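You operate a simulated robot arm through the tools that you are given. There is no shell and no other tool.

You run a simulated robot arm. Do the job below in one go: nothing can be reset, and whatever is moved stays where it is left.

TASK
Load coil 25 in the bench coil holder; feed 2 pegs, strong tension.
Fine: cover shut again before you feed; one press of the feed button gives one peg; leave the tension knob set.
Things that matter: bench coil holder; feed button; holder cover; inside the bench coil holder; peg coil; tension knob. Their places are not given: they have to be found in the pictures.

Only the result counts: the job must be done as asked and must still hold three seconds after the hand-in. Knocking over, shifting, dropping, spilling or breaking anything else fails it. Lids that push on must go on centred and level and be pressed home; caps that screw on are set level and turned clockwise until they are tight.

THE ROBOT
A 6-joint arm with a two-finger gripper, fixed in place. Base frame: the origin is at the foot of the arm, x ahead of it, y to its left, z up; the work surface is at about z = 0.848. Readings come in m, degrees, newtons and seconds.
Its first joint turns from -166.0 to 166.0 degrees. Payload 3.43 kg.
The tool frame sits at the grasp point between the pads (the TCP): z along the fingers, y along the line on which they close. The tips reach 0.02 m beyond it. The gripper opens to 0.19 m. The gripper's body begins 0.248 m behind the TCP.
Orientation is told as [roll, pitch, yaw] about the base's x, y, z axes, in that order, counted from this pose: with the fingers straight down and closing along the base's y, the tool's x points along the base's -x, its y along +y and its z along -z.

THE INTERFACE
- The arm moves only by the tool step_arm. Its argument "deltas" is text: rows parted by semicolons, each of 7 numbers parted by spaces: the turn, a rotation vector about the base's x, y, z in units of 4 degrees (1.0 is 4 degrees), then the shift along the base's x, y, z in units of 30 mm (1.0 is 30 mm), then the finger opening in m, from 0 to 0.19. In form: ax ay az x y z gripper; .... A call has 1 to 20 rows; each row shifts and turns the commanded pose from where the row before left it. A call with a number of a shift or a turn outside -1 to 1 is refused whole. A row lasts 0.2 s, in which the tool goes at most 0.05 m and 8.6 degrees; a call with a longer step from one row to the next is refused whole, and so is a gripper value outside its range. A pose out of reach is approached as far as the arm can. The call stops where the force on the tool passes 40 N (or 10 N more than at its start, if that is more) or the arm is blocked; 0.2 s more then pass. The fingers move at their own pace (about 0.045 m/s each) and stop on an object; they squeeze with about 31 N. The grip force told is the motor's: it shows also when the fingers shut on nothing. Time passes only in rows, and 0.2 s behind the last, so rows that do not move let the fingers close. It gives the time, the measured TCP pose, the force on the tool (base axes), the opening and the grip force at its end, in the units of the frame above (readings bear some noise), with the torque about the TCP (base axes, N m) and any sound that the robot's microphone picked up.
- Cameras (640 x 400 px; columns grow to the right, rows downward): "scene" is fixed at [0.2222, 0.6407, 1.5905]; the picture's right is [-0.75, -0.66, 0.00], its down [-0.41, 0.47, -0.78] and it looks along [0.52, -0.59, -0.62] (base axes); focal length 317 px, centre (320, 200). "wrist" rides on the gripper at [0.07, -0.008, -0.288] in the tool frame; the picture's right is [0.12, 0.99, 0.00], its down [-0.96, 0.12, -0.25] and it looks along [-0.25, 0.03, 0.97] (tool axes); focal length 261 px, centre (320, 200).
- snapshot(camera): a new picture of that camera. No time passes.
- slide_trunk(by): slides the trunk up (or, below 0, down) by that many m; the arm rides with it, the base frame stays. It gives what a move gives, with no picture.
- pixel_to_xyz(camera, pixels): there is no depth. For up to 12 entries [column, row, z] of the newest picture of that camera ("zoom" is the newest enlarged one), the place [x, y] in the base frame at which the ray of that pixel passes the height z, good to about 0.002 m, but the place of the scene camera against the robot may be out by one fixed shift of up to 0.018 m in any direction. No time passes.
- close_up(camera, box): a new picture of the part [left, top, right, bottom] of that camera's present view, enlarged. No time passes.
- job_done(): hands the job in; it is judged then, once.

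Open the gripper and draw the arm clear of the work before you hand the job in, unless the task says otherwise.

The tools are called after ">>>" by a JSON object that holds its "api" and its "payload". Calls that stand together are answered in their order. step_arm: Moves the arm, as the interface text tells. Its arguments: {"type":"object","properties":{"deltas":{"type":"string"}},"required":["deltas"]} The other tools are called the same way: slide_trunk (by) slides the trunk up or down; snapshot (camera) takes a picture; pixel_to_xyz (camera, pixels) gives the place at which the rays of pixels pass given heights; close_up (camera, box) takes an enlarged picture of a part of a camera's view; job_done () hands the job in.

At the start:

```text
clock: 0.0
position: [0.7331, 0.1905, 1.1876]
ee_rot: [0.1, 0.0, 0.0]
ft_force: [0.3, -0.1, -0.3]
wrist_torque: [0.01, 0.0, 0.03]
opening: 0.1902
grip_force: 0.0
trunk travel left (down, up): [-0.125, 0.115]
```

scene: 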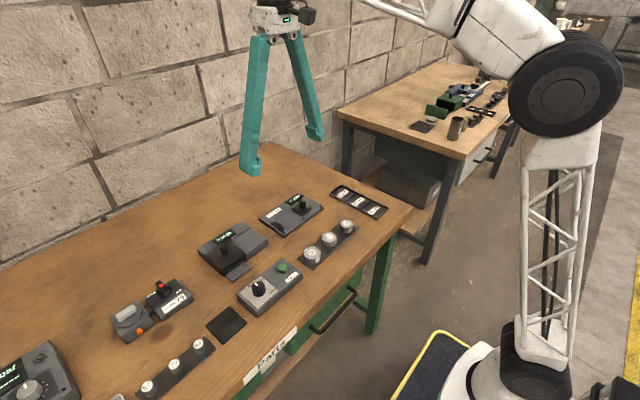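
wrist: 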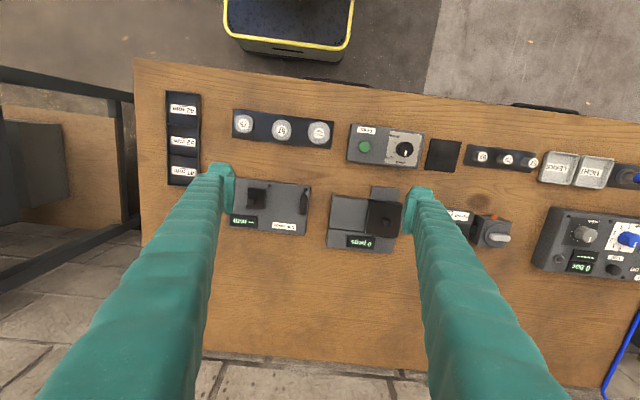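

The scene shows several devices on the bench; the wrist view shows discs around (243,125),(282,128),(318,132) and a feed box at (385,147). I take close-ups to identify labels.

>>> {"api": "close_up", "payload": {"camera": "wrist", "box": [220, 90, 460, 260]}}

>>> {"api": "close_up", "payload": {"camera": "scene", "box": [180, 170, 400, 320]}}

>>> {"api": "close_up", "payload": {"camera": "wrist", "box": [400, 110, 640, 280]}}

>>> {"api": "close_up", "payload": {"camera": "scene", "box": [0, 260, 220, 400]}}

```text
2.35 times, centred on (340, 175) of wrist
```

zoom: 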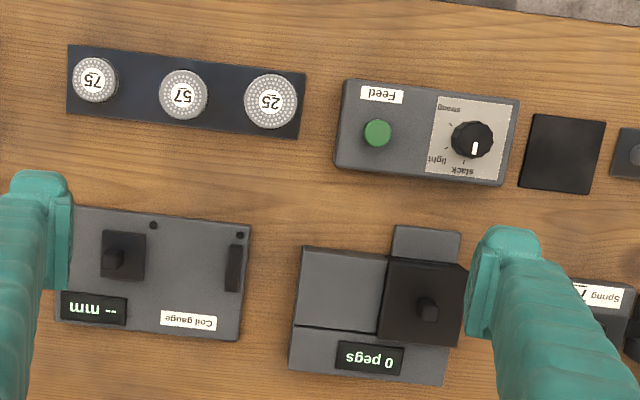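

```text
2.67 times, centred on (290, 245) of scene
```

zoom: 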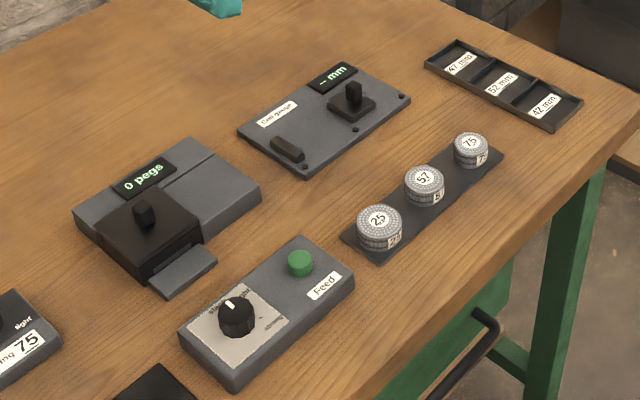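

```text
2.35 times, centred on (520, 195) of wrist
```

zoom: 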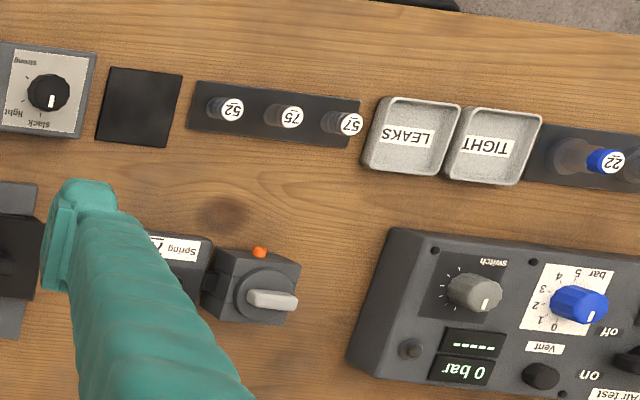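

```text
2.86 times, centred on (110, 330) of scene
```

zoom: 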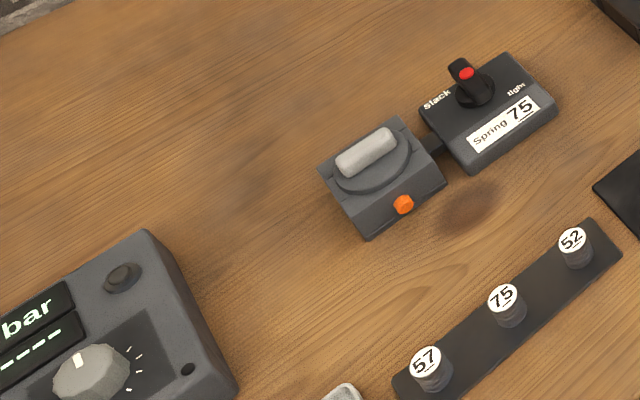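

The holder ("0 pegs") with its black cover sits at wrist pixel about (385,215), coil 25 at (318,132), button at (364,147), knob at (404,149). I take a closer wrist close-up for coordinates.

>>> {"api": "close_up", "payload": {"camera": "wrist", "box": [300, 100, 460, 260]}}

>>> {"api": "pixel_to_xyz", "payload": {"camera": "wrist", "pixels": [[318, 132, 0.87], [364, 147, 0.89], [404, 149, 0.9], [360, 220, 0.89], [384, 218, 0.9], [443, 155, 0.85], [282, 129, 0.87], [243, 124, 0.87]]}}

>>> {"api": "close_up", "payload": {"camera": "scene", "box": [190, 210, 290, 290]}}

>>> {"api": "close_up", "payload": {"camera": "scene", "box": [230, 210, 370, 320]}}

```text
2.50 times, centred on (380, 180) of wrist
```

zoom: 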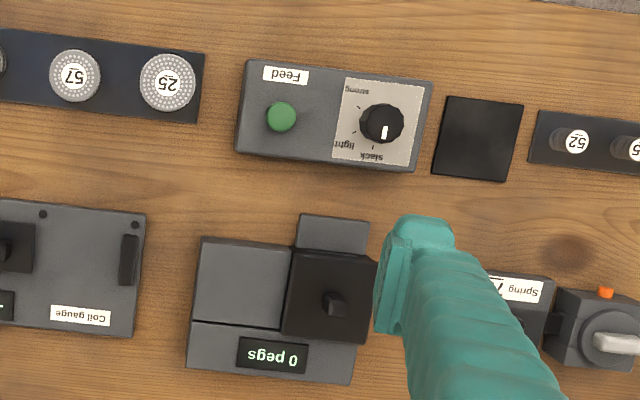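

```text
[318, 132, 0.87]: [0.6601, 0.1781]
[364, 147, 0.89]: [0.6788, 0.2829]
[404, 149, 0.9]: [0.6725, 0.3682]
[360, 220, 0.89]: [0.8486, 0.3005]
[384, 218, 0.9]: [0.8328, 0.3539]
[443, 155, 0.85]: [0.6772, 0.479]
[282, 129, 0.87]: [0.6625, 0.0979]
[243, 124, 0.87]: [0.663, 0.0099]
```

```text
5.00 times, centred on (240, 250) of scene
```

zoom: 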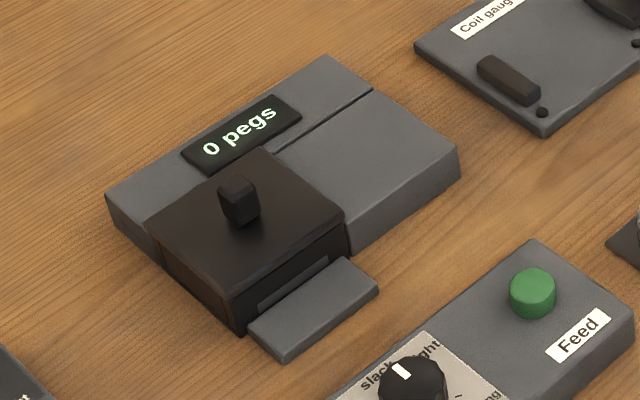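

```text
3.64 times, centred on (300, 265) of scene
```

zoom: 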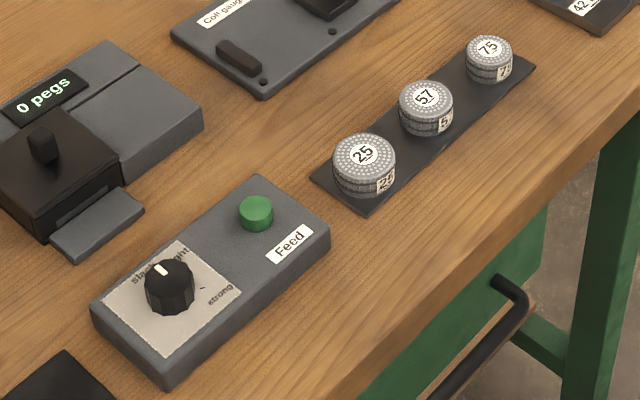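

The holder looks like a box with a black knobbed cover on its +y half and a groove beside it, so the cover may slide or lift. I move above the holder for a closer wrist view.

>>> {"api": "step_arm", "payload": {"deltas": "0 0 0 0.38 0.93 -0.6 0.19; 0 0 0 0.38 0.93 -0.6 0.19; 0 0 0 0.38 0.93 -0.6 0.19; 0 0 0 0.38 0.93 -0.6 0.19; 0 0 0 0.38 0.93 -0.6 0.19"}}

>>> {"api": "snapshot", "payload": {"camera": "wrist"}}

>>> {"api": "close_up", "payload": {"camera": "wrist", "box": [220, 100, 420, 260]}}

```text
clock: 1.2
position: [0.7881, 0.3313, 1.0964]
ee_rot: [0.0, 0.0, 0.0]
ft_force: [-0.4, 0.8, 0.9]
wrist_torque: [0.15, -0.01, -0.01]
opening: 0.1899
grip_force: 0.1
trunk travel left (down, up): [-0.125, 0.115]
```

```text
taken
```

wrist: 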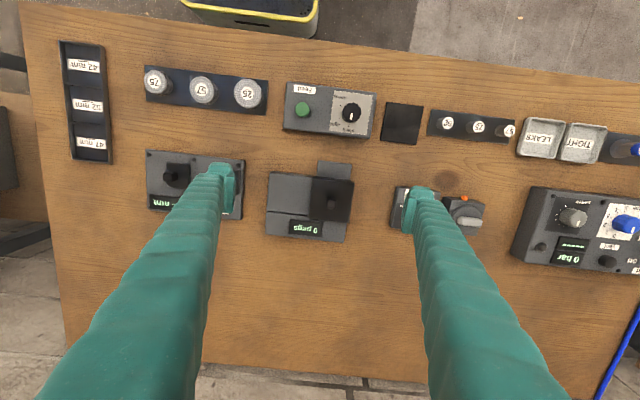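

```text
2.50 times, centred on (320, 180) of wrist
```

zoom: 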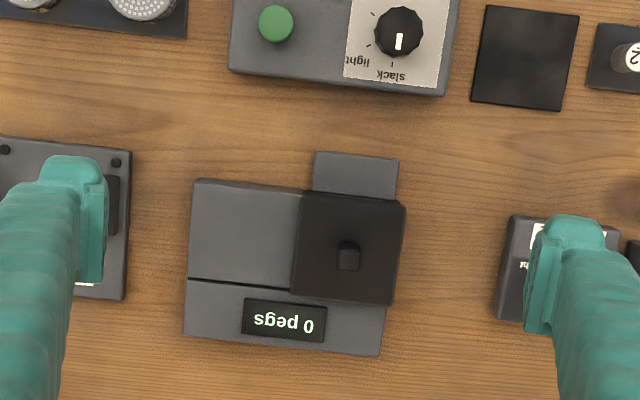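

The fingers now flank the holder at wrist pixels (265–355, 165–240). I zoom further in on the cover to see how it opens.

>>> {"api": "close_up", "payload": {"camera": "wrist", "box": [260, 155, 360, 245]}}

>>> {"api": "close_up", "payload": {"camera": "scene", "box": [195, 215, 275, 285]}}

>>> {"api": "pixel_to_xyz", "payload": {"camera": "zoom", "pixels": [[320, 200, 0.9]]}}

```text
4.44 times, centred on (310, 200) of wrist
```

zoom: 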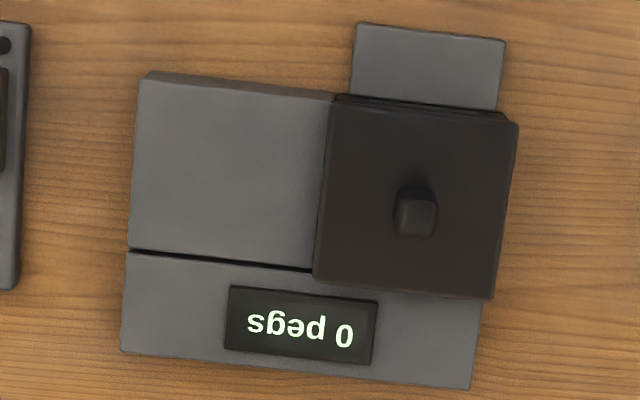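

```text
5.71 times, centred on (235, 250) of scene
```

zoom: 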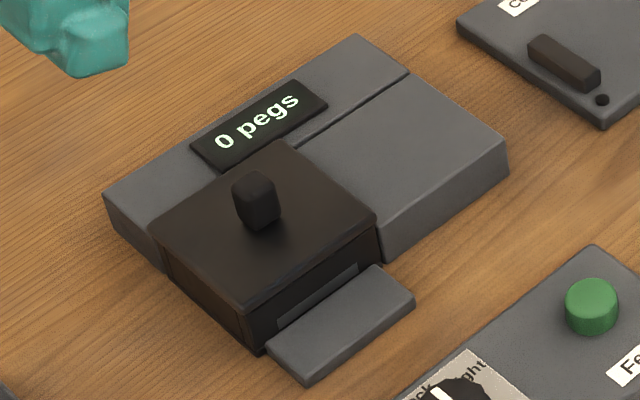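

```text
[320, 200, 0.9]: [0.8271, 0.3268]
```

Heights need parallax, so I record rays now for the knob top (418,218) and cover corners, plus close-ups of coil 25 and the feed box from this pose.

>>> {"api": "close_up", "payload": {"camera": "wrist", "box": [300, 170, 360, 230]}}

>>> {"api": "pixel_to_xyz", "payload": {"camera": "zoom", "pixels": [[320, 200, 0.85], [320, 200, 0.9], [320, 200, 0.95]]}}

>>> {"api": "close_up", "payload": {"camera": "wrist", "box": [270, 70, 390, 150]}}

>>> {"api": "close_up", "payload": {"camera": "wrist", "box": [220, 70, 280, 120]}}

```text
6.67 times, centred on (330, 200) of wrist
```

zoom: 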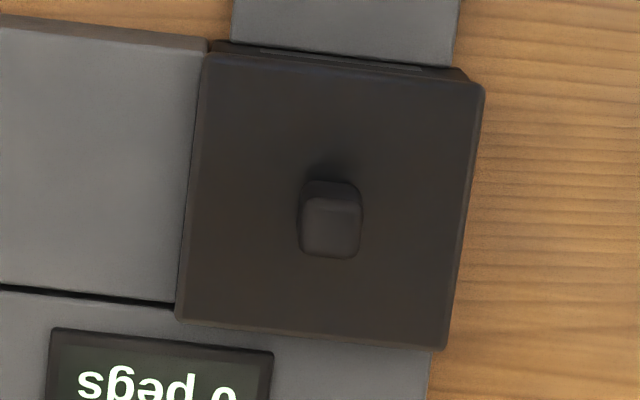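

```text
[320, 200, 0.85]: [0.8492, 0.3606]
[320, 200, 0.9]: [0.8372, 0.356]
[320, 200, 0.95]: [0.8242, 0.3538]
```

```text
5.00 times, centred on (330, 110) of wrist
```

zoom: 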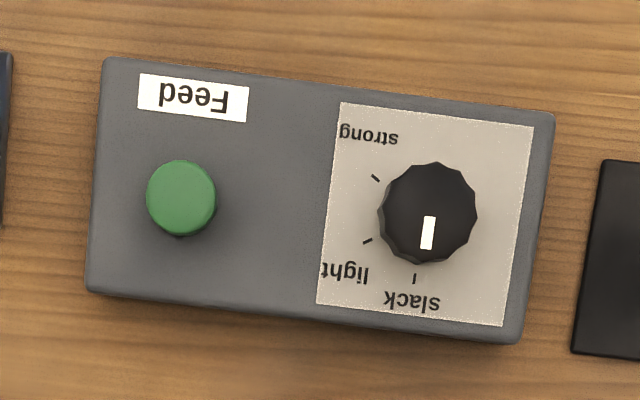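

```text
8.00 times, centred on (250, 95) of wrist
```

zoom: 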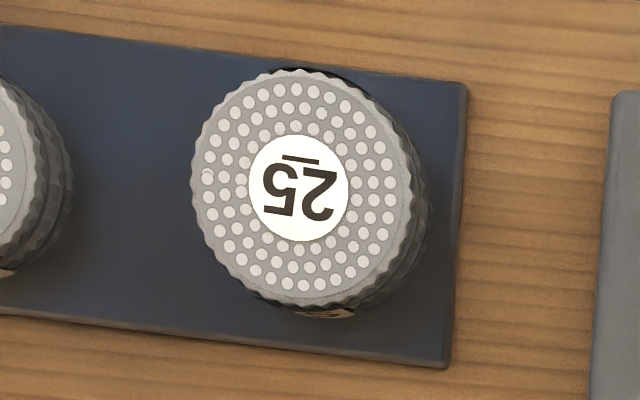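

Coil 25 centre shows at zoom (302,188), the knob has three ticks (slack, light, strong) with the pointer at slack. I shift the arm 0.12 m toward -y for a parallax view.

>>> {"api": "step_arm", "payload": {"deltas": "0 0 0 -0.3 -1 0 0.19; 0 0 0 -0.3 -1 0 0.19; 0 0 0 -0.3 -1 0 0.19; 0 0 0 -0.3 -1 0 0.19; 0 0 0 0 0 0 0.19"}}

>>> {"api": "snapshot", "payload": {"camera": "wrist"}}

```text
clock: 2.4
position: [0.7539, 0.2121, 1.0972]
ee_rot: [0.1, 0.0, 0.1]
ft_force: [-0.7, 0.6, 0.4]
wrist_torque: [0.01, -0.02, -0.02]
opening: 0.1901
grip_force: 0.1
trunk travel left (down, up): [-0.125, 0.115]
```

```text
taken
```

wrist: 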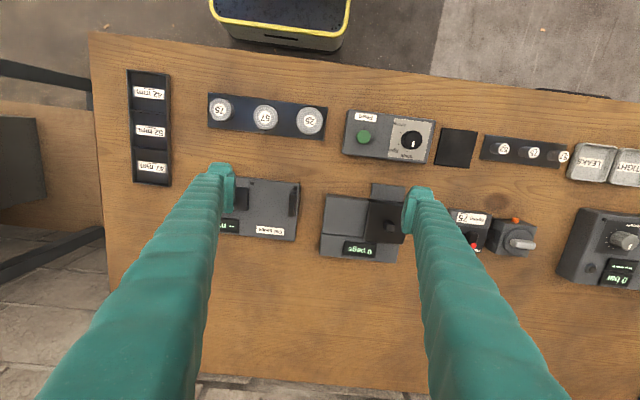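

Now I zoom on the coil, feed box and cover from this pose to triangulate.

>>> {"api": "close_up", "payload": {"camera": "wrist", "box": [350, 190, 410, 250]}}

>>> {"api": "close_up", "payload": {"camera": "wrist", "box": [330, 100, 450, 180]}}

>>> {"api": "close_up", "payload": {"camera": "wrist", "box": [280, 95, 340, 145]}}

```text
6.67 times, centred on (380, 220) of wrist
```

zoom: 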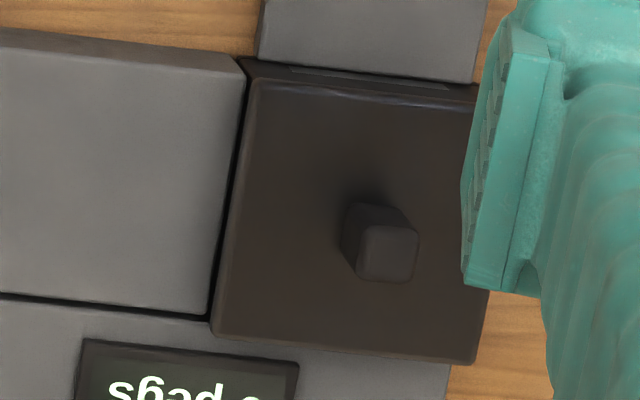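

```text
5.00 times, centred on (390, 140) of wrist
```

zoom: 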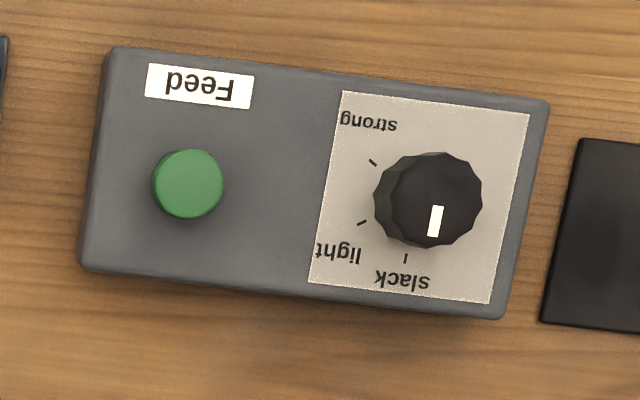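

```text
8.00 times, centred on (310, 120) of wrist
```

zoom: 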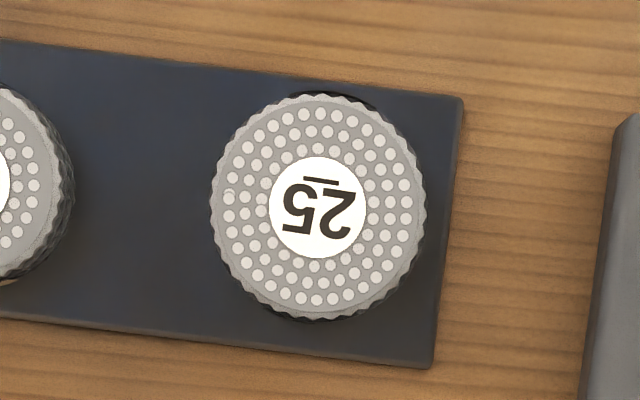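

Triangulating gives cover top z≈0.882, cover knob top ≈0.907, coil top ≈0.866, feed button top ≈0.88, tension knob top ≈0.898. I check these rays with the tool in the current view (wrist pixels: coil (309.6,121), button (363.6,136.8), knob (414.4,139.8), cover knob (390.2,228)).

>>> {"api": "snapshot", "payload": {"camera": "wrist"}}

>>> {"api": "pixel_to_xyz", "payload": {"camera": "wrist", "pixels": [[309.6, 121, 0.866], [309.6, 121, 0.866], [363.6, 136.8, 0.88], [363.6, 136.8, 0.88], [414.4, 139.8, 0.898], [414.4, 139.8, 0.898], [390.2, 227.95, 0.907], [390.2, 227.95, 0.907], [364.1, 239.95, 0.882], [455, 148, 0.849]]}}

```text
taken
```

wrist: 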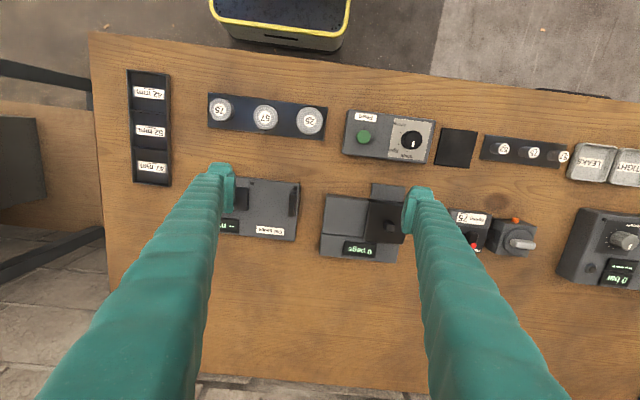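

```text
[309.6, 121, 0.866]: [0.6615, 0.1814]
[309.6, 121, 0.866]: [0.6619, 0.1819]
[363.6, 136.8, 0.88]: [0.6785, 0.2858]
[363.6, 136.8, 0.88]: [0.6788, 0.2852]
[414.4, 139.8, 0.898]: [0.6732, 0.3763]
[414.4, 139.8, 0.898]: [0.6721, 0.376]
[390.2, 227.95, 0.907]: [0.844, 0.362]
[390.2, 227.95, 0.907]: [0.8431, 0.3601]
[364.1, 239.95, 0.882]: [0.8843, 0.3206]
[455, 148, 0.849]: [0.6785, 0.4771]
```

Tool agrees: cover knob at about (0.8435, 0.361). I move above it with the fingers narrowed to 0.05 and look again.

>>> {"api": "step_arm", "payload": {"deltas": "0 0 0 0.498 0.827 -0.4 0.05; 0 0 0 0.498 0.827 -0.4 0.05; 0 0 0 0.498 0.827 -0.4 0.05; 0 0 0 0.498 0.827 -0.4 0.05; 0 0 0 0.498 0.827 -0.4 0.05; 0 0 0 0.498 0.827 -0.4 0.05; 0 0 0 0 0 0 0.05; 0 0 0 0 0 0 0.05; 0 0 0 0 0 0 0.05"}}

>>> {"api": "snapshot", "payload": {"camera": "wrist"}}

>>> {"api": "close_up", "payload": {"camera": "wrist", "box": [240, 120, 400, 240]}}

>>> {"api": "snapshot", "payload": {"camera": "scene"}}

```text
clock: 4.4
position: [0.845, 0.3616, 1.0262]
ee_rot: [0.0, -0.1, 0.0]
ft_force: [-0.9, 0.0, 0.7]
wrist_torque: [-0.01, 0.06, -0.02]
opening: 0.05
grip_force: 0.1
trunk travel left (down, up): [-0.125, 0.115]
```

```text
taken
```

wrist: 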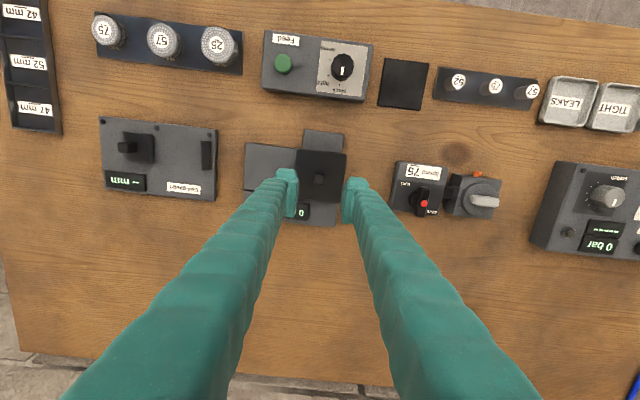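

```text
3.33 times, centred on (320, 180) of wrist
```

zoom: 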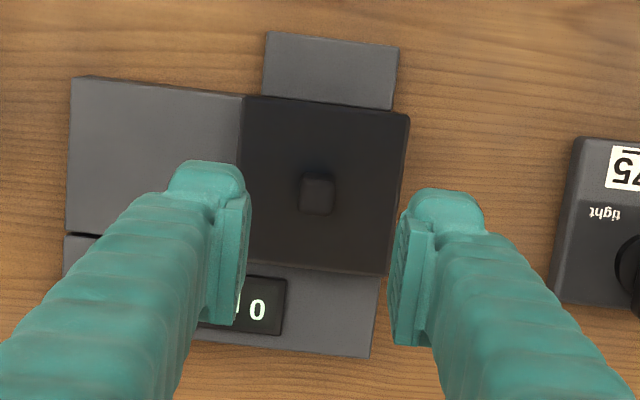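

```text
taken
```

scene: 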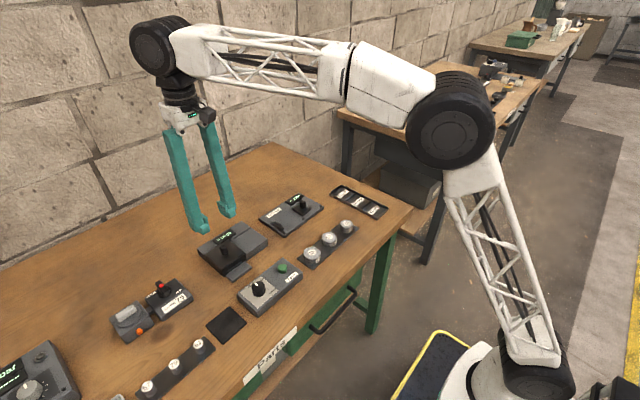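

The knob at zoom (317,193) lies between the fingers. I descend to about z=0.935 and check.

>>> {"api": "step_arm", "payload": {"deltas": "0 0 0 0 0 -1 0.045; 0 0 0 0 0 -1 0.045; 0 0 0 -0.05 0 -1 0.045; 0 0 0 0 0 0 0.045"}}

>>> {"api": "close_up", "payload": {"camera": "wrist", "box": [240, 120, 400, 240]}}

>>> {"api": "close_up", "payload": {"camera": "scene", "box": [180, 190, 300, 280]}}

```text
clock: 5.4
position: [0.8415, 0.361, 0.9356]
ee_rot: [0.0, 0.0, 0.0]
ft_force: [0.0, 0.1, -0.6]
wrist_torque: [-0.01, 0.01, 0.03]
opening: 0.045
grip_force: 0.1
trunk travel left (down, up): [-0.125, 0.115]
```

```text
3.33 times, centred on (320, 180) of wrist
```

zoom: 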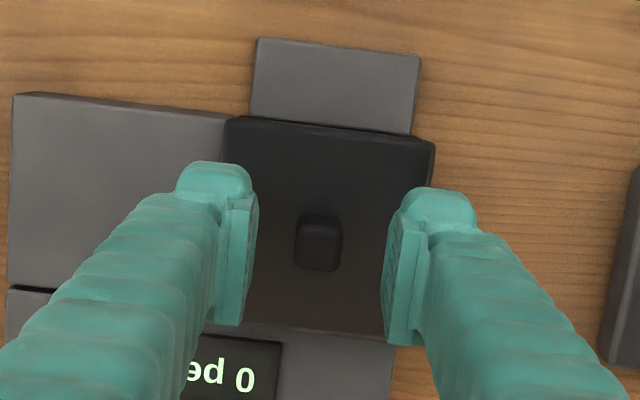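

```text
4.44 times, centred on (240, 235) of scene
```

zoom: 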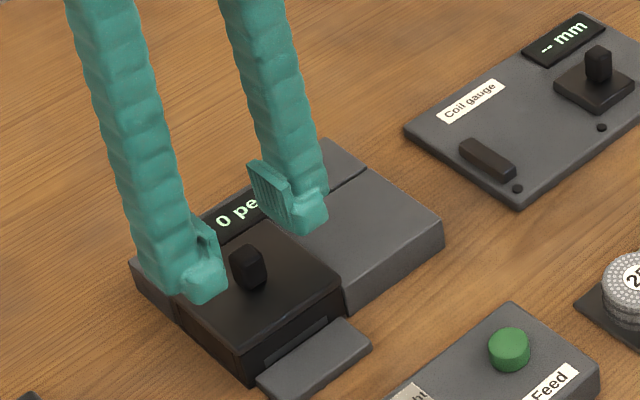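

The knob is between the pads; I go down to z≈0.907 (tips ≈0.887, just above the cover) and close on the knob.

>>> {"api": "step_arm", "payload": {"deltas": "0 0 0 0.05 0 -0.5 0.045; 0 0 0 0 0 -0.45 0.045; 0 0 0 0 0 0 0.045"}}

>>> {"api": "close_up", "payload": {"camera": "scene", "box": [180, 190, 300, 280]}}

>>> {"api": "close_up", "payload": {"camera": "wrist", "box": [240, 120, 400, 240]}}

```text
clock: 6.2
position: [0.844, 0.3603, 0.9084]
ee_rot: [-0.1, 0.0, 0.0]
ft_force: [0.3, 0.3, 0.1]
wrist_torque: [0.02, -0.02, -0.01]
opening: 0.0451
grip_force: 0.0
trunk travel left (down, up): [-0.125, 0.115]
```

```text
4.44 times, centred on (240, 235) of scene
```

zoom: 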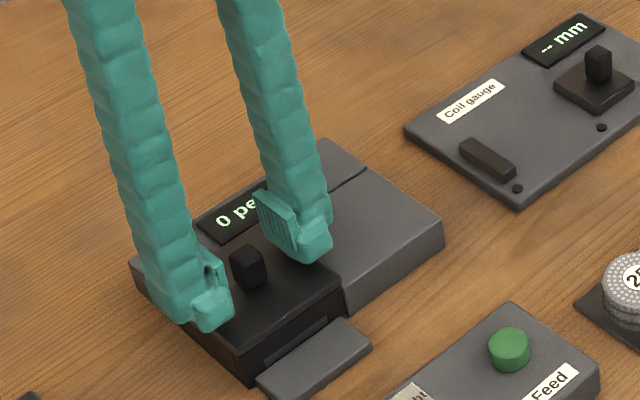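

```text
3.33 times, centred on (320, 180) of wrist
```

zoom: 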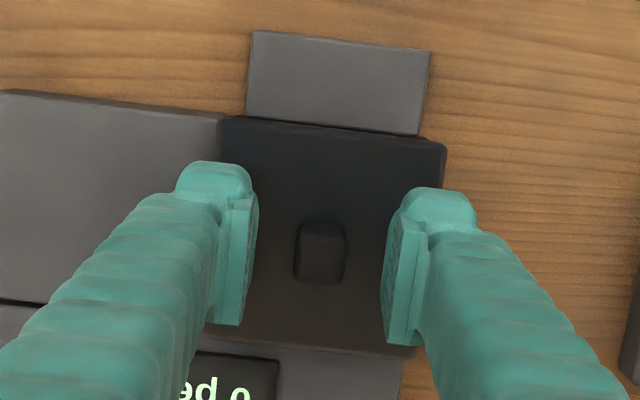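

The tips are level with the knob with no contact force. I close the fingers on the knob.

>>> {"api": "step_arm", "payload": {"deltas": "0 0 0 0 0 0 0.03; 0 0 0 0 0 0 0.02; 0 0 0 0 0 0 0.01; 0 0 0 0 0 0 0.0; 0 0 0 0 0 0 0.0"}}

>>> {"api": "close_up", "payload": {"camera": "scene", "box": [180, 190, 300, 280]}}

```text
clock: 7.4
position: [0.8453, 0.3599, 0.9079]
ee_rot: [0.1, 0.0, 0.1]
ft_force: [-0.4, -0.5, -1.2]
wrist_torque: [-0.02, -0.02, -0.03]
opening: 0.0169
grip_force: 44.8
trunk travel left (down, up): [-0.125, 0.115]
```

```text
4.44 times, centred on (240, 235) of scene
```

zoom: 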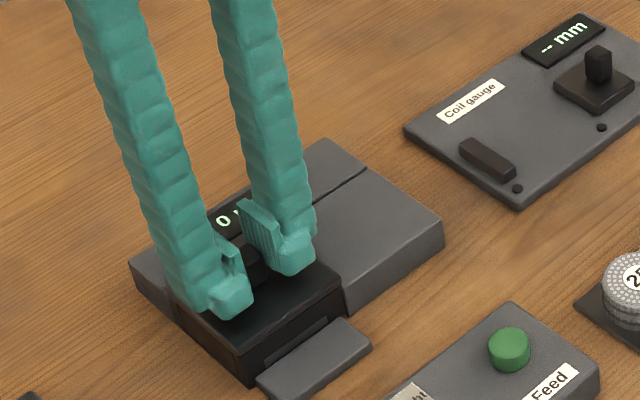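

Knob gripped at opening 0.017. I test a small slide of 4.5 mm toward -y, along the groove, watching the force.

>>> {"api": "step_arm", "payload": {"deltas": "0 0 0 0 -0.07 0 0.0; 0 0 0 0 -0.08 0 0.0; 0 0 0 0 0 0 0.0"}}

>>> {"api": "close_up", "payload": {"camera": "wrist", "box": [240, 120, 400, 240]}}

```text
clock: 8.2
position: [0.8447, 0.3557, 0.9082]
ee_rot: [-0.1, 0.0, 0.0]
ft_force: [5.0, 0.4, 5.7]
wrist_torque: [0.02, -0.12, 0.01]
opening: 0.0166
grip_force: 45.0
trunk travel left (down, up): [-0.125, 0.115]
```

```text
3.33 times, centred on (320, 180) of wrist
```

zoom: 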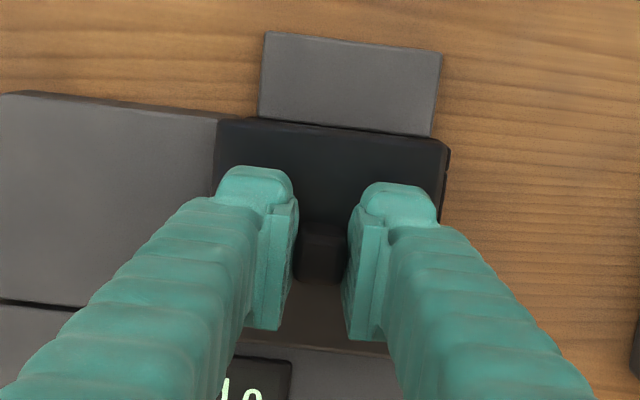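

The cover slid about 4 mm with little y-force, so it is a sliding cover. I continue toward -y in small steps.

>>> {"api": "step_arm", "payload": {"deltas": "0 0 0 0.01 -0.15 0.01 0.0; 0 0 0 0 -0.2 0 0.0; 0 0 0 0 -0.2 0 0.0; 0 0 0 0 0 0 0.0"}}

>>> {"api": "close_up", "payload": {"camera": "scene", "box": [180, 190, 300, 280]}}

>>> {"api": "close_up", "payload": {"camera": "wrist", "box": [240, 120, 400, 240]}}

```text
clock: 9.2
position: [0.8441, 0.3413, 0.9073]
ee_rot: [-0.1, 0.0, 0.1]
ft_force: [-9.7, -0.5, 13.5]
wrist_torque: [-0.01, 0.32, -0.01]
opening: 0.017
grip_force: 45.3
trunk travel left (down, up): [-0.125, 0.115]
```

```text
4.44 times, centred on (240, 235) of scene
```

zoom: 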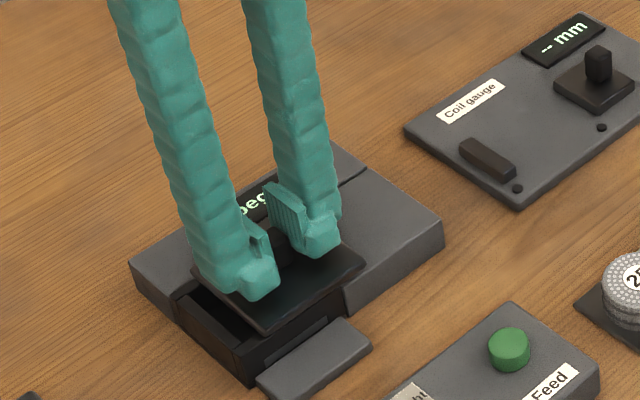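

```text
3.33 times, centred on (320, 180) of wrist
```

zoom: 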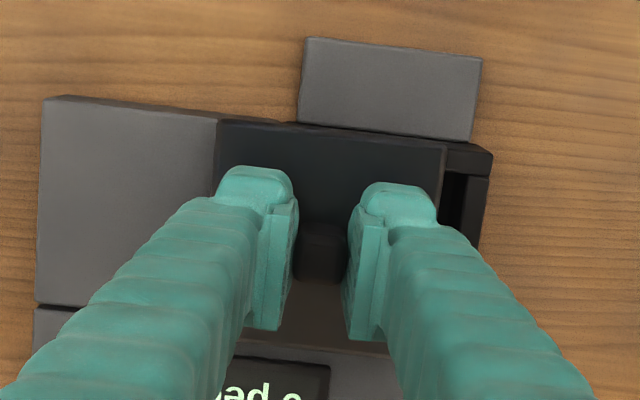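

The bay is opening at +y while the cover slides over the grey plate. I continue with a tiny upward relief.

>>> {"api": "step_arm", "payload": {"deltas": "0 0 0 -0.01 -0.2 0.01 0.0; 0 0 0 0 -0.2 0.01 0.0; 0 0 0 0 -0.2 0 0.0; 0 0 0 0 0 0 0.0"}}

```text
clock: 10.2
position: [0.8445, 0.3211, 0.9081]
ee_rot: [0.0, 0.1, 0.1]
ft_force: [-10.8, -0.5, 15.7]
wrist_torque: [-0.02, -0.07, -0.05]
opening: 0.0168
grip_force: 44.7
trunk travel left (down, up): [-0.125, 0.115]
```

The cover moved 18 mm more with some vertical/x bias force (−10.8, 15.7 N). I relieve this slightly and keep sliding.

>>> {"api": "step_arm", "payload": {"deltas": "0 0 0 -0.02 0 0.02 0.0; 0 0 0 0 -0.1 0 0.0; 0 0 0 0 0 0 0.0"}}

```text
clock: 11.0
position: [0.8445, 0.3177, 0.9079]
ee_rot: [0.0, 0.0, 0.0]
ft_force: [-0.9, -0.4, 6.3]
wrist_torque: [-0.04, -0.21, -0.02]
opening: 0.0169
grip_force: 44.9
trunk travel left (down, up): [-0.125, 0.115]
```

Relief brought the forces down. I slide on toward -y another ~20 mm.

>>> {"api": "step_arm", "payload": {"deltas": "0 0 0 0 -0.2 0.01 0.0; 0 0 0 0 -0.2 0 0.0; 0 0 0 0 -0.2 0 0.0; 0 0 0 0 -0.1 0 0.0; 0 0 0 0 0 0 0.0"}}

>>> {"api": "close_up", "payload": {"camera": "scene", "box": [180, 190, 300, 280]}}

>>> {"api": "close_up", "payload": {"camera": "wrist", "box": [260, 120, 420, 240]}}

```text
clock: 12.2
position: [0.8436, 0.2965, 0.9079]
ee_rot: [-0.1, 0.0, 0.0]
ft_force: [10.3, 0.7, -2.1]
wrist_torque: [0.03, -0.2, 0.01]
opening: 0.0171
grip_force: 44.7
trunk travel left (down, up): [-0.125, 0.115]
```

```text
4.44 times, centred on (240, 235) of scene
```

zoom: 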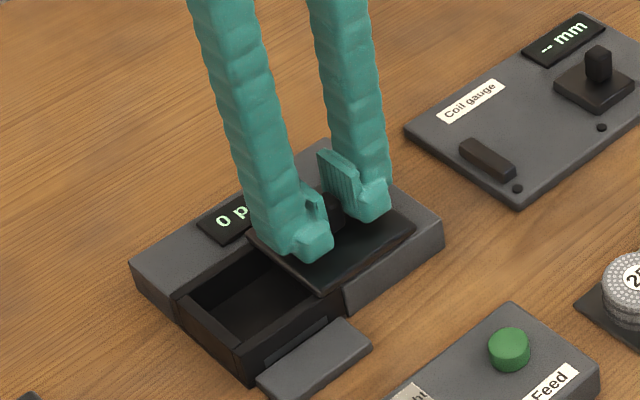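

```text
3.33 times, centred on (340, 180) of wrist
```

zoom: 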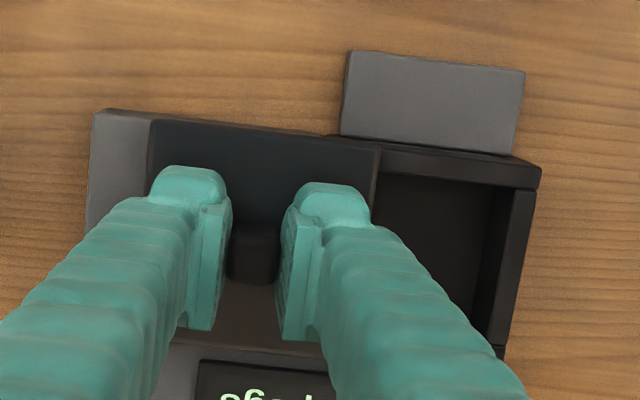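

Remaining travel is roughly 15–20 mm. I continue carefully until the end stop, watching the y-force.

>>> {"api": "step_arm", "payload": {"deltas": "0 0 0 0.015 -0.15 0 0.0; 0 0 0 0 -0.15 0 0.0; 0 0 0 0 0 0 0.0"}}

>>> {"api": "step_arm", "payload": {"deltas": "0 0 0 0 -0.1 0 0.0; 0 0 0 0 -0.1 0 0.0; 0 0 0 0 0 0 0.0"}}

```text
clock: 13.0
position: [0.8442, 0.2872, 0.9085]
ee_rot: [0.1, -0.1, 0.0]
ft_force: [10.2, -0.1, -2.2]
wrist_torque: [-0.01, -0.09, -0.03]
opening: 0.017
grip_force: 45.1
trunk travel left (down, up): [-0.125, 0.115]
```

```text
clock: 13.8
position: [0.8444, 0.2824, 0.9078]
ee_rot: [0.0, 0.1, 0.0]
ft_force: [6.6, -0.7, -6.8]
wrist_torque: [0.01, -0.01, 0.01]
opening: 0.0167
grip_force: 45.0
trunk travel left (down, up): [-0.125, 0.115]
```

Travel so far is 78 mm with no y resistance. I check for the end stop with a few more millimetres.

>>> {"api": "step_arm", "payload": {"deltas": "0 0 0 0 -0.07 -0.005 0.0; 0 0 0 0 -0.07 0 0.0; 0 0 0 0 0 0 0.0"}}

>>> {"api": "close_up", "payload": {"camera": "scene", "box": [180, 190, 300, 280]}}

>>> {"api": "close_up", "payload": {"camera": "wrist", "box": [260, 120, 420, 240]}}

```text
clock: 14.6
position: [0.8443, 0.2781, 0.9088]
ee_rot: [0.0, -0.1, 0.1]
ft_force: [3.7, 0.0, -6.2]
wrist_torque: [-0.03, 0.05, 0.0]
opening: 0.0168
grip_force: 44.4
trunk travel left (down, up): [-0.125, 0.115]
```

```text
4.44 times, centred on (240, 235) of scene
```

zoom: 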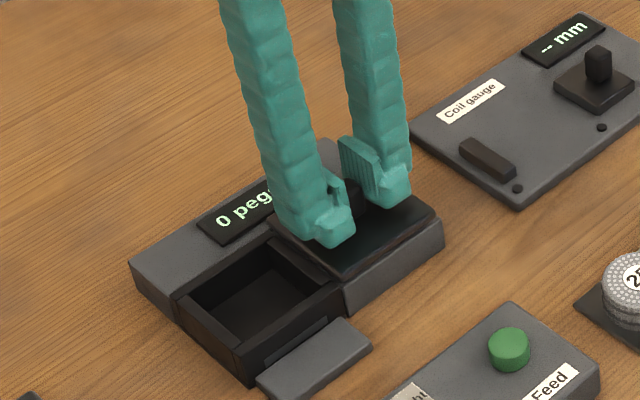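

```text
3.33 times, centred on (340, 180) of wrist
```

zoom: 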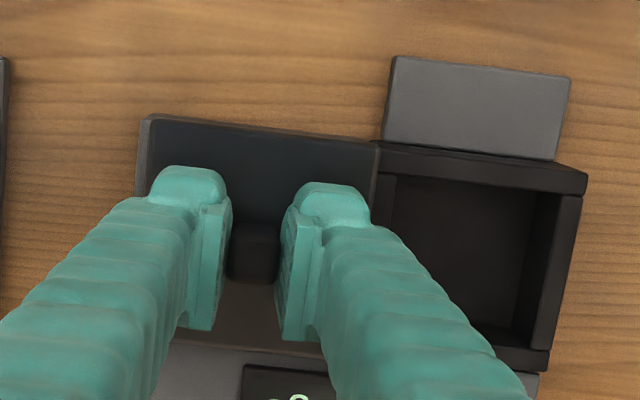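

The bay is fully open, cover parked over the grey plate. I release the knob and rise to look inside.

>>> {"api": "step_arm", "payload": {"deltas": "0 0 0 0 0 0 0.03; 0 0 0 0 0 0 0.045; 0 0 0 0 0 0 0.045; 0 0 0 0 0 0.5 0.045; 0 0 0 0 0 1 0.045; 0 0 0 0 0.5 1 0.06; 0 0 0 0 1 1 0.06; 0 0 0 0 1 1 0.08; 0 0 0 0 0 0 0.1; 0 0 0 0 0 0 0.1"}}

>>> {"api": "close_up", "payload": {"camera": "wrist", "box": [240, 120, 400, 240]}}

>>> {"api": "close_up", "payload": {"camera": "scene", "box": [200, 215, 280, 275]}}

```text
clock: 16.8
position: [0.845, 0.3526, 1.0419]
ee_rot: [0.0, 0.0, 0.0]
ft_force: [0.0, 0.2, -0.6]
wrist_torque: [-0.02, 0.02, 0.0]
opening: 0.1001
grip_force: 0.1
trunk travel left (down, up): [-0.125, 0.115]
```

```text
3.33 times, centred on (320, 180) of wrist
```

zoom: 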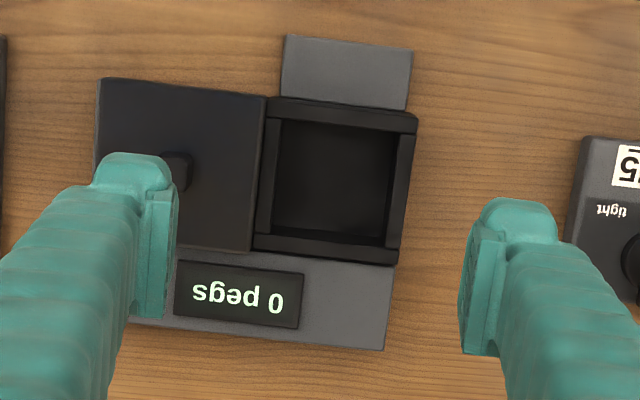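

```text
6.67 times, centred on (240, 245) of scene
```

zoom: 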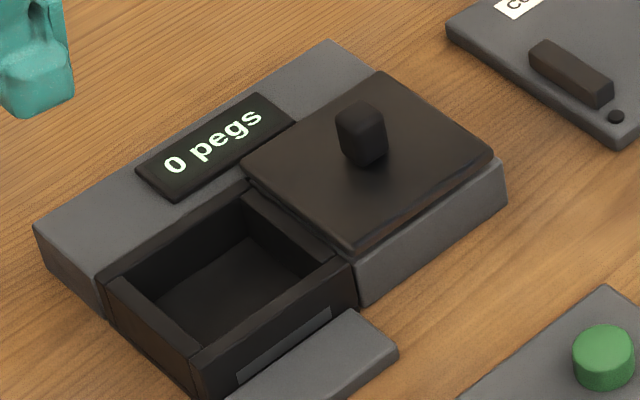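

The bay is an empty square about 0.061 m inside with walls ~0.01 thick. I now zoom on coil 25 in the scene view for its height, and get bay wall coordinates from the wrist zoom.

>>> {"api": "close_up", "payload": {"camera": "wrist", "box": [290, 140, 360, 210]}}

>>> {"api": "pixel_to_xyz", "payload": {"camera": "zoom", "pixels": [[320, 200, 0.878], [320, 200, 0.878]]}}

>>> {"api": "close_up", "payload": {"camera": "scene", "box": [295, 230, 345, 275]}}

```text
5.71 times, centred on (325, 175) of wrist
```

zoom: 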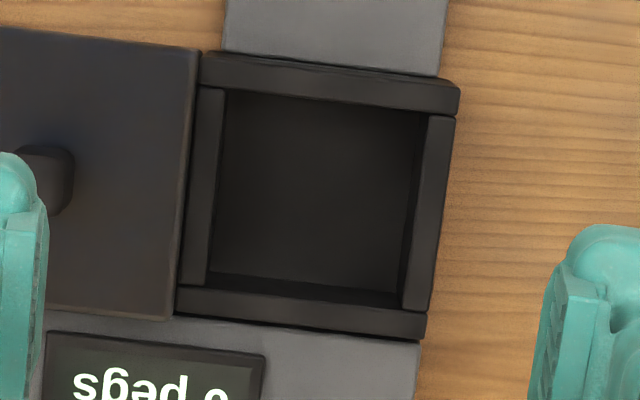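

```text
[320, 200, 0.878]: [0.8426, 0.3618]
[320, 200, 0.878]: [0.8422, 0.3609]
```

```text
8.89 times, centred on (320, 252) of scene
```

zoom: 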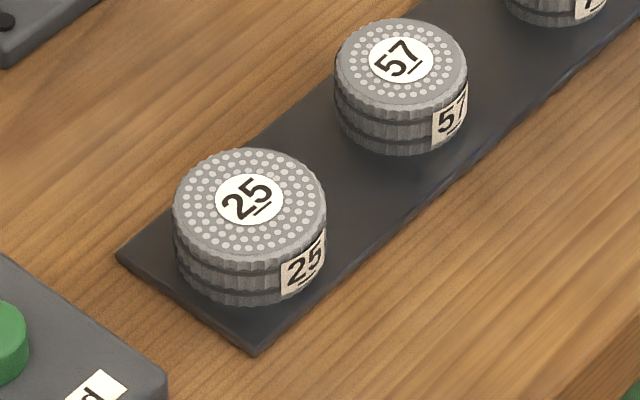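

Coil 25 is about 0.052 m across and 0.017 m tall; bay centre is near (0.842,0.361), wall tops ≈0.878. I turn the gripper +90° (closing along x, to stay clear of the parked cover and the other coils) while moving above coil 25.

>>> {"api": "step_arm", "payload": {"deltas": "0 0 1 -0.305 -0.285 0 0.1; 0 0 1 -0.305 -0.285 0 0.1; 0 0 1 -0.305 -0.285 0 0.1; 0 0 1 -0.305 -0.285 0 0.1; 0 0 1 -0.305 -0.285 0 0.1; 0 0 1 -0.305 -0.285 0 0.1; 0 0 1 -0.305 -0.285 0 0.1; 0 0 1 -0.305 -0.285 0 0.1; 0 0 1 -0.305 -0.285 0 0.1; 0 0 1 -0.305 -0.285 0 0.1; 0 0 1 -0.305 -0.285 0 0.1; 0 0 1 -0.305 -0.285 0 0.1; 0 0 1 -0.305 -0.285 0 0.1; 0 0 1 -0.305 -0.285 0 0.1; 0 0 1 -0.305 -0.285 0 0.1; 0 0 1 -0.305 -0.285 0 0.1; 0 0 1 -0.305 -0.285 0 0.1; 0 0 1 -0.305 -0.285 0 0.1; 0 0 1 -0.305 -0.285 0 0.1; 0 0 1 -0.305 -0.285 0 0.1"}}

>>> {"api": "step_arm", "payload": {"deltas": "0 0 1 0 0 0 0.1; 0 0 1 0 0 0 0.1; 0 0 0.5 0 0 0 0.1; 0 0 0 0 0 0 0.1"}}

>>> {"api": "snapshot", "payload": {"camera": "wrist"}}

>>> {"api": "snapshot", "payload": {"camera": "scene"}}

```text
clock: 21.0
position: [0.6601, 0.1822, 1.0431]
ee_rot: [0.0, 0.0, 80.1]
ft_force: [0.4, 0.7, -0.6]
wrist_torque: [-0.03, 0.06, 0.02]
opening: 0.0997
grip_force: 0.0
trunk travel left (down, up): [-0.125, 0.115]
```

```text
clock: 22.0
position: [0.6604, 0.1825, 1.0429]
ee_rot: [0.0, 0.0, 90.1]
ft_force: [-0.1, -0.4, -0.4]
wrist_torque: [0.06, 0.0, 0.0]
opening: 0.1
grip_force: 0.1
trunk travel left (down, up): [-0.125, 0.115]
```

```text
taken
```

wrist: 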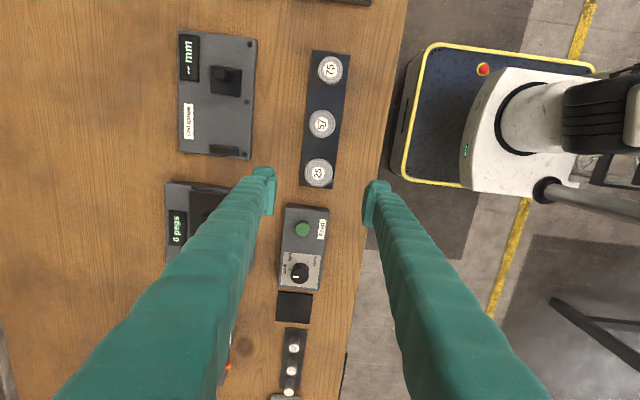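

```text
taken
```

scene: 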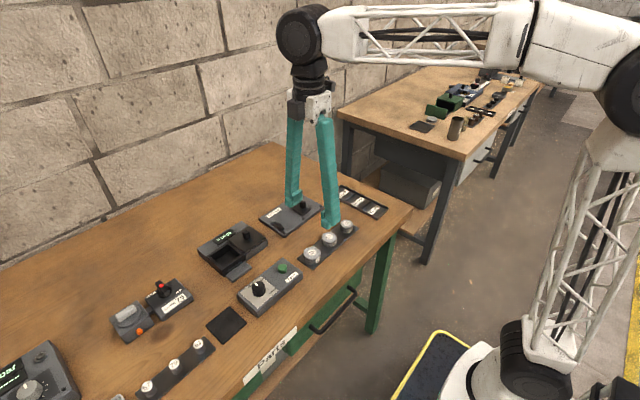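

Coil 25 is at wrist pixel about (318,172). I zoom in for a precise centre.

>>> {"api": "close_up", "payload": {"camera": "wrist", "box": [295, 150, 345, 195]}}

>>> {"api": "close_up", "payload": {"camera": "wrist", "box": [260, 185, 350, 305]}}

```text
8.89 times, centred on (320, 172) of wrist
```

zoom: 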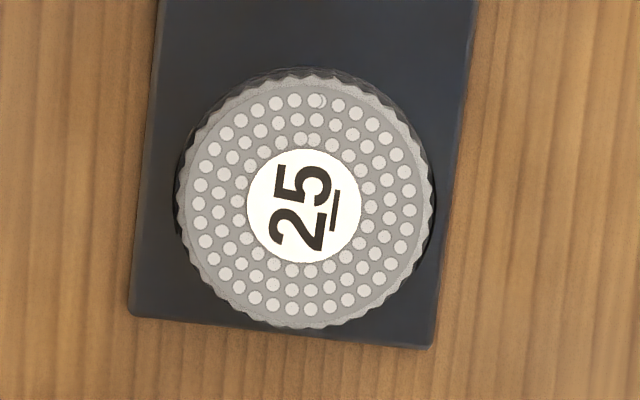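

```text
3.33 times, centred on (305, 245) of wrist
```

zoom: 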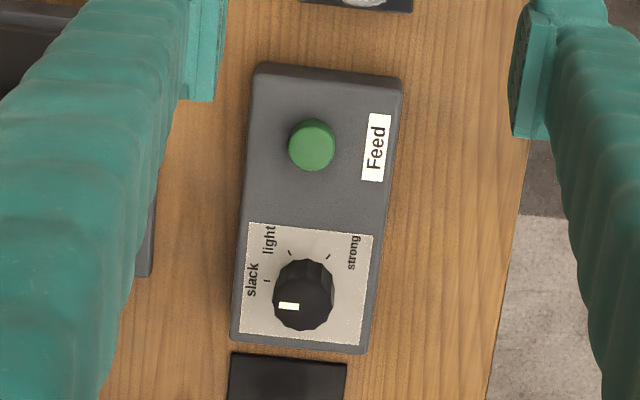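

Coil top centre is at zoom (304.5,203), i.e. wrist pixel (318.3,172.3). I convert it.

>>> {"api": "pixel_to_xyz", "payload": {"camera": "wrist", "pixels": [[318.26, 172.3, 0.868], [318.26, 172.3, 0.868], [318.26, 172.3, 0.868], [319.6, 178, 0.868]]}}

```text
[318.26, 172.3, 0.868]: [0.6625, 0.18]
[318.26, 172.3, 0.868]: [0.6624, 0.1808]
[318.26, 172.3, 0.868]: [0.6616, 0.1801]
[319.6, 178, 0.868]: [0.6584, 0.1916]
```

Coil centre is (0.662,0.1805). I align and descend to z≈0.92 first, then check.

>>> {"api": "step_arm", "payload": {"deltas": "0 0 0 0.055 -0.067 -1 0.08; 0 0 0 0 0 -1 0.08; 0 0 0 0 0 -1 0.08; 0 0 0 0 0 -1 0.08; 0 0 0 0 0 0 0.08"}}

>>> {"api": "close_up", "payload": {"camera": "wrist", "box": [240, 120, 400, 240]}}

>>> {"api": "close_up", "payload": {"camera": "scene", "box": [270, 200, 370, 280]}}

```text
clock: 23.2
position: [0.6622, 0.1798, 0.9226]
ee_rot: [0.0, 0.1, 90.0]
ft_force: [0.2, -0.6, -0.1]
wrist_torque: [-0.02, 0.0, 0.0]
opening: 0.08
grip_force: 0.1
trunk travel left (down, up): [-0.125, 0.115]
```

```text
3.33 times, centred on (320, 180) of wrist
```

zoom: 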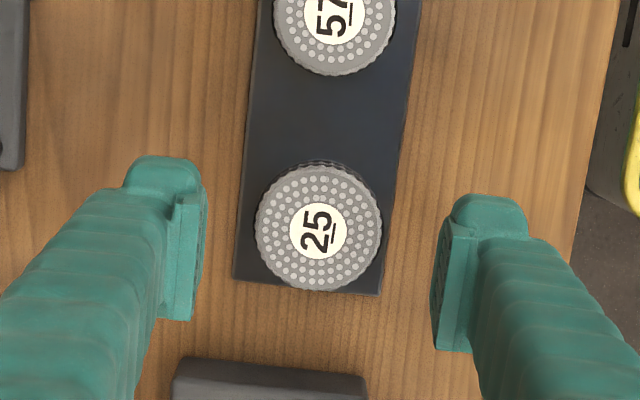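

```text
5.00 times, centred on (320, 240) of scene
```

zoom: 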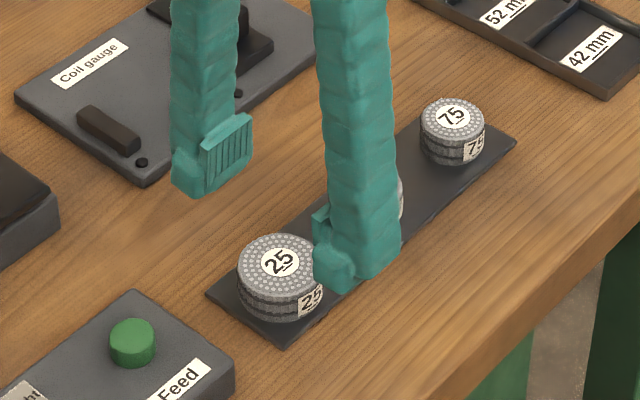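

The coil appears at zoom (318,226), matching the point directly under the TCP. I descend to TCP z≈0.883 (tips ≈0.863) and check for contact.

>>> {"api": "step_arm", "payload": {"deltas": "0 0 0 0 0.02 -0.7 0.075; 0 0 0 0 0 -0.62 0.075; 0 0 0 0 0 0 0.075"}}

>>> {"api": "close_up", "payload": {"camera": "scene", "box": [280, 210, 350, 275]}}

>>> {"api": "close_up", "payload": {"camera": "wrist", "box": [240, 120, 400, 240]}}

```text
clock: 24.0
position: [0.6621, 0.1805, 0.8853]
ee_rot: [0.0, 0.1, 90.0]
ft_force: [0.7, 0.5, 0.1]
wrist_torque: [0.01, -0.03, 0.0]
opening: 0.0752
grip_force: 0.0
trunk travel left (down, up): [-0.125, 0.115]
```

```text
6.15 times, centred on (315, 242) of scene
```

zoom: 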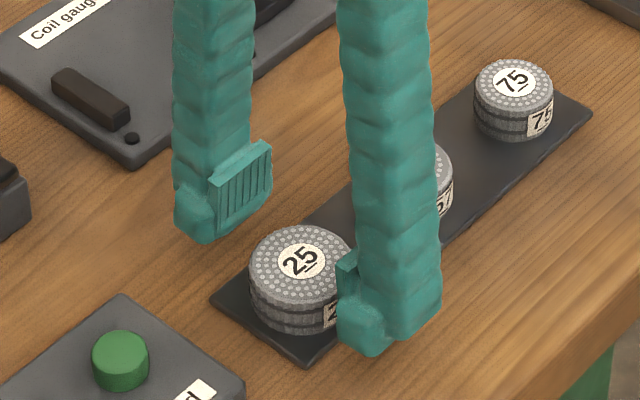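

```text
3.33 times, centred on (320, 180) of wrist
```

zoom: 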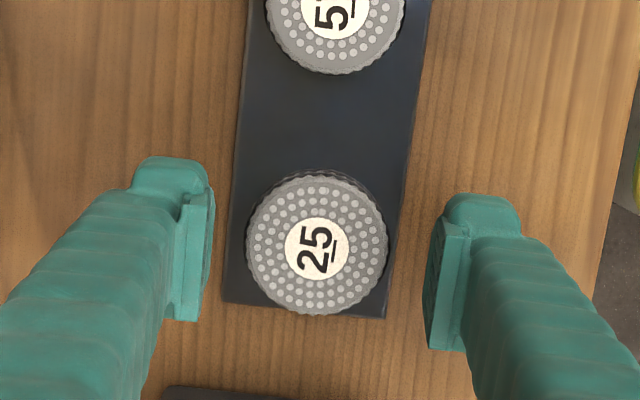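

Contact-free at z=0.885. I go 4.5 mm lower so the pads overlap the coil's upper ~7 mm, then close.

>>> {"api": "step_arm", "payload": {"deltas": "0 0 0 0 0 -0.15 0.075; 0 0 0 0 0 0 0.06; 0 0 0 0 0 0 0.05; 0 0 0 0 0 0 0.04; 0 0 0 0 0 0 0.04; 0 0 0 0 0 0 0.04"}}

>>> {"api": "close_up", "payload": {"camera": "scene", "box": [280, 210, 350, 275]}}

>>> {"api": "close_up", "payload": {"camera": "wrist", "box": [240, 120, 400, 240]}}

```text
clock: 25.1
position: [0.6624, 0.1808, 0.8869]
ee_rot: [-0.5, -0.1, 89.9]
ft_force: [-9.2, -2.7, 38.1]
wrist_torque: [-0.08, 0.27, 0.0]
opening: 0.0397
grip_force: 0.1
trunk travel left (down, up): [-0.125, 0.115]
stopped in row 5: the force on the tool passed its limit at 46 N (the readings are from after the stop); the commanded pose is now the measured one
```

```text
6.15 times, centred on (315, 242) of scene
```

zoom: 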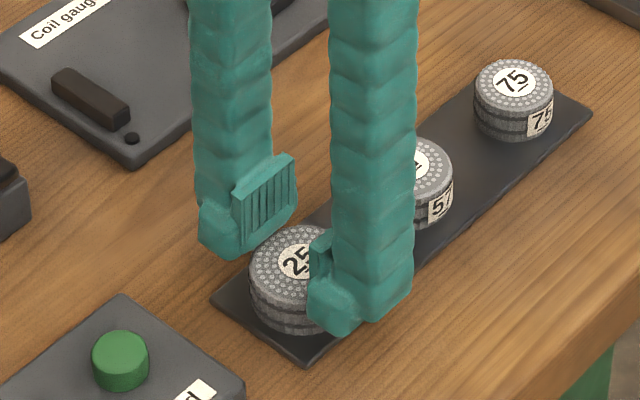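

```text
3.33 times, centred on (320, 180) of wrist
```

zoom: 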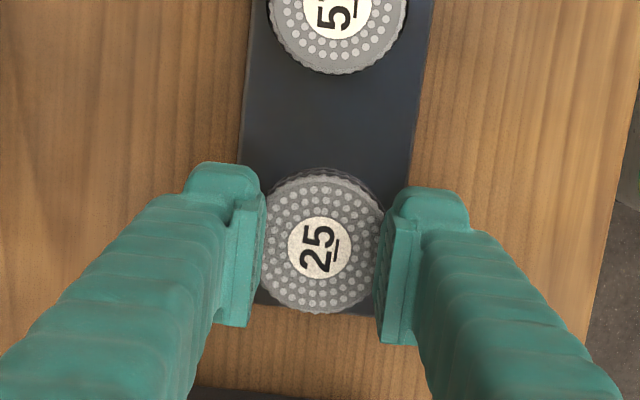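

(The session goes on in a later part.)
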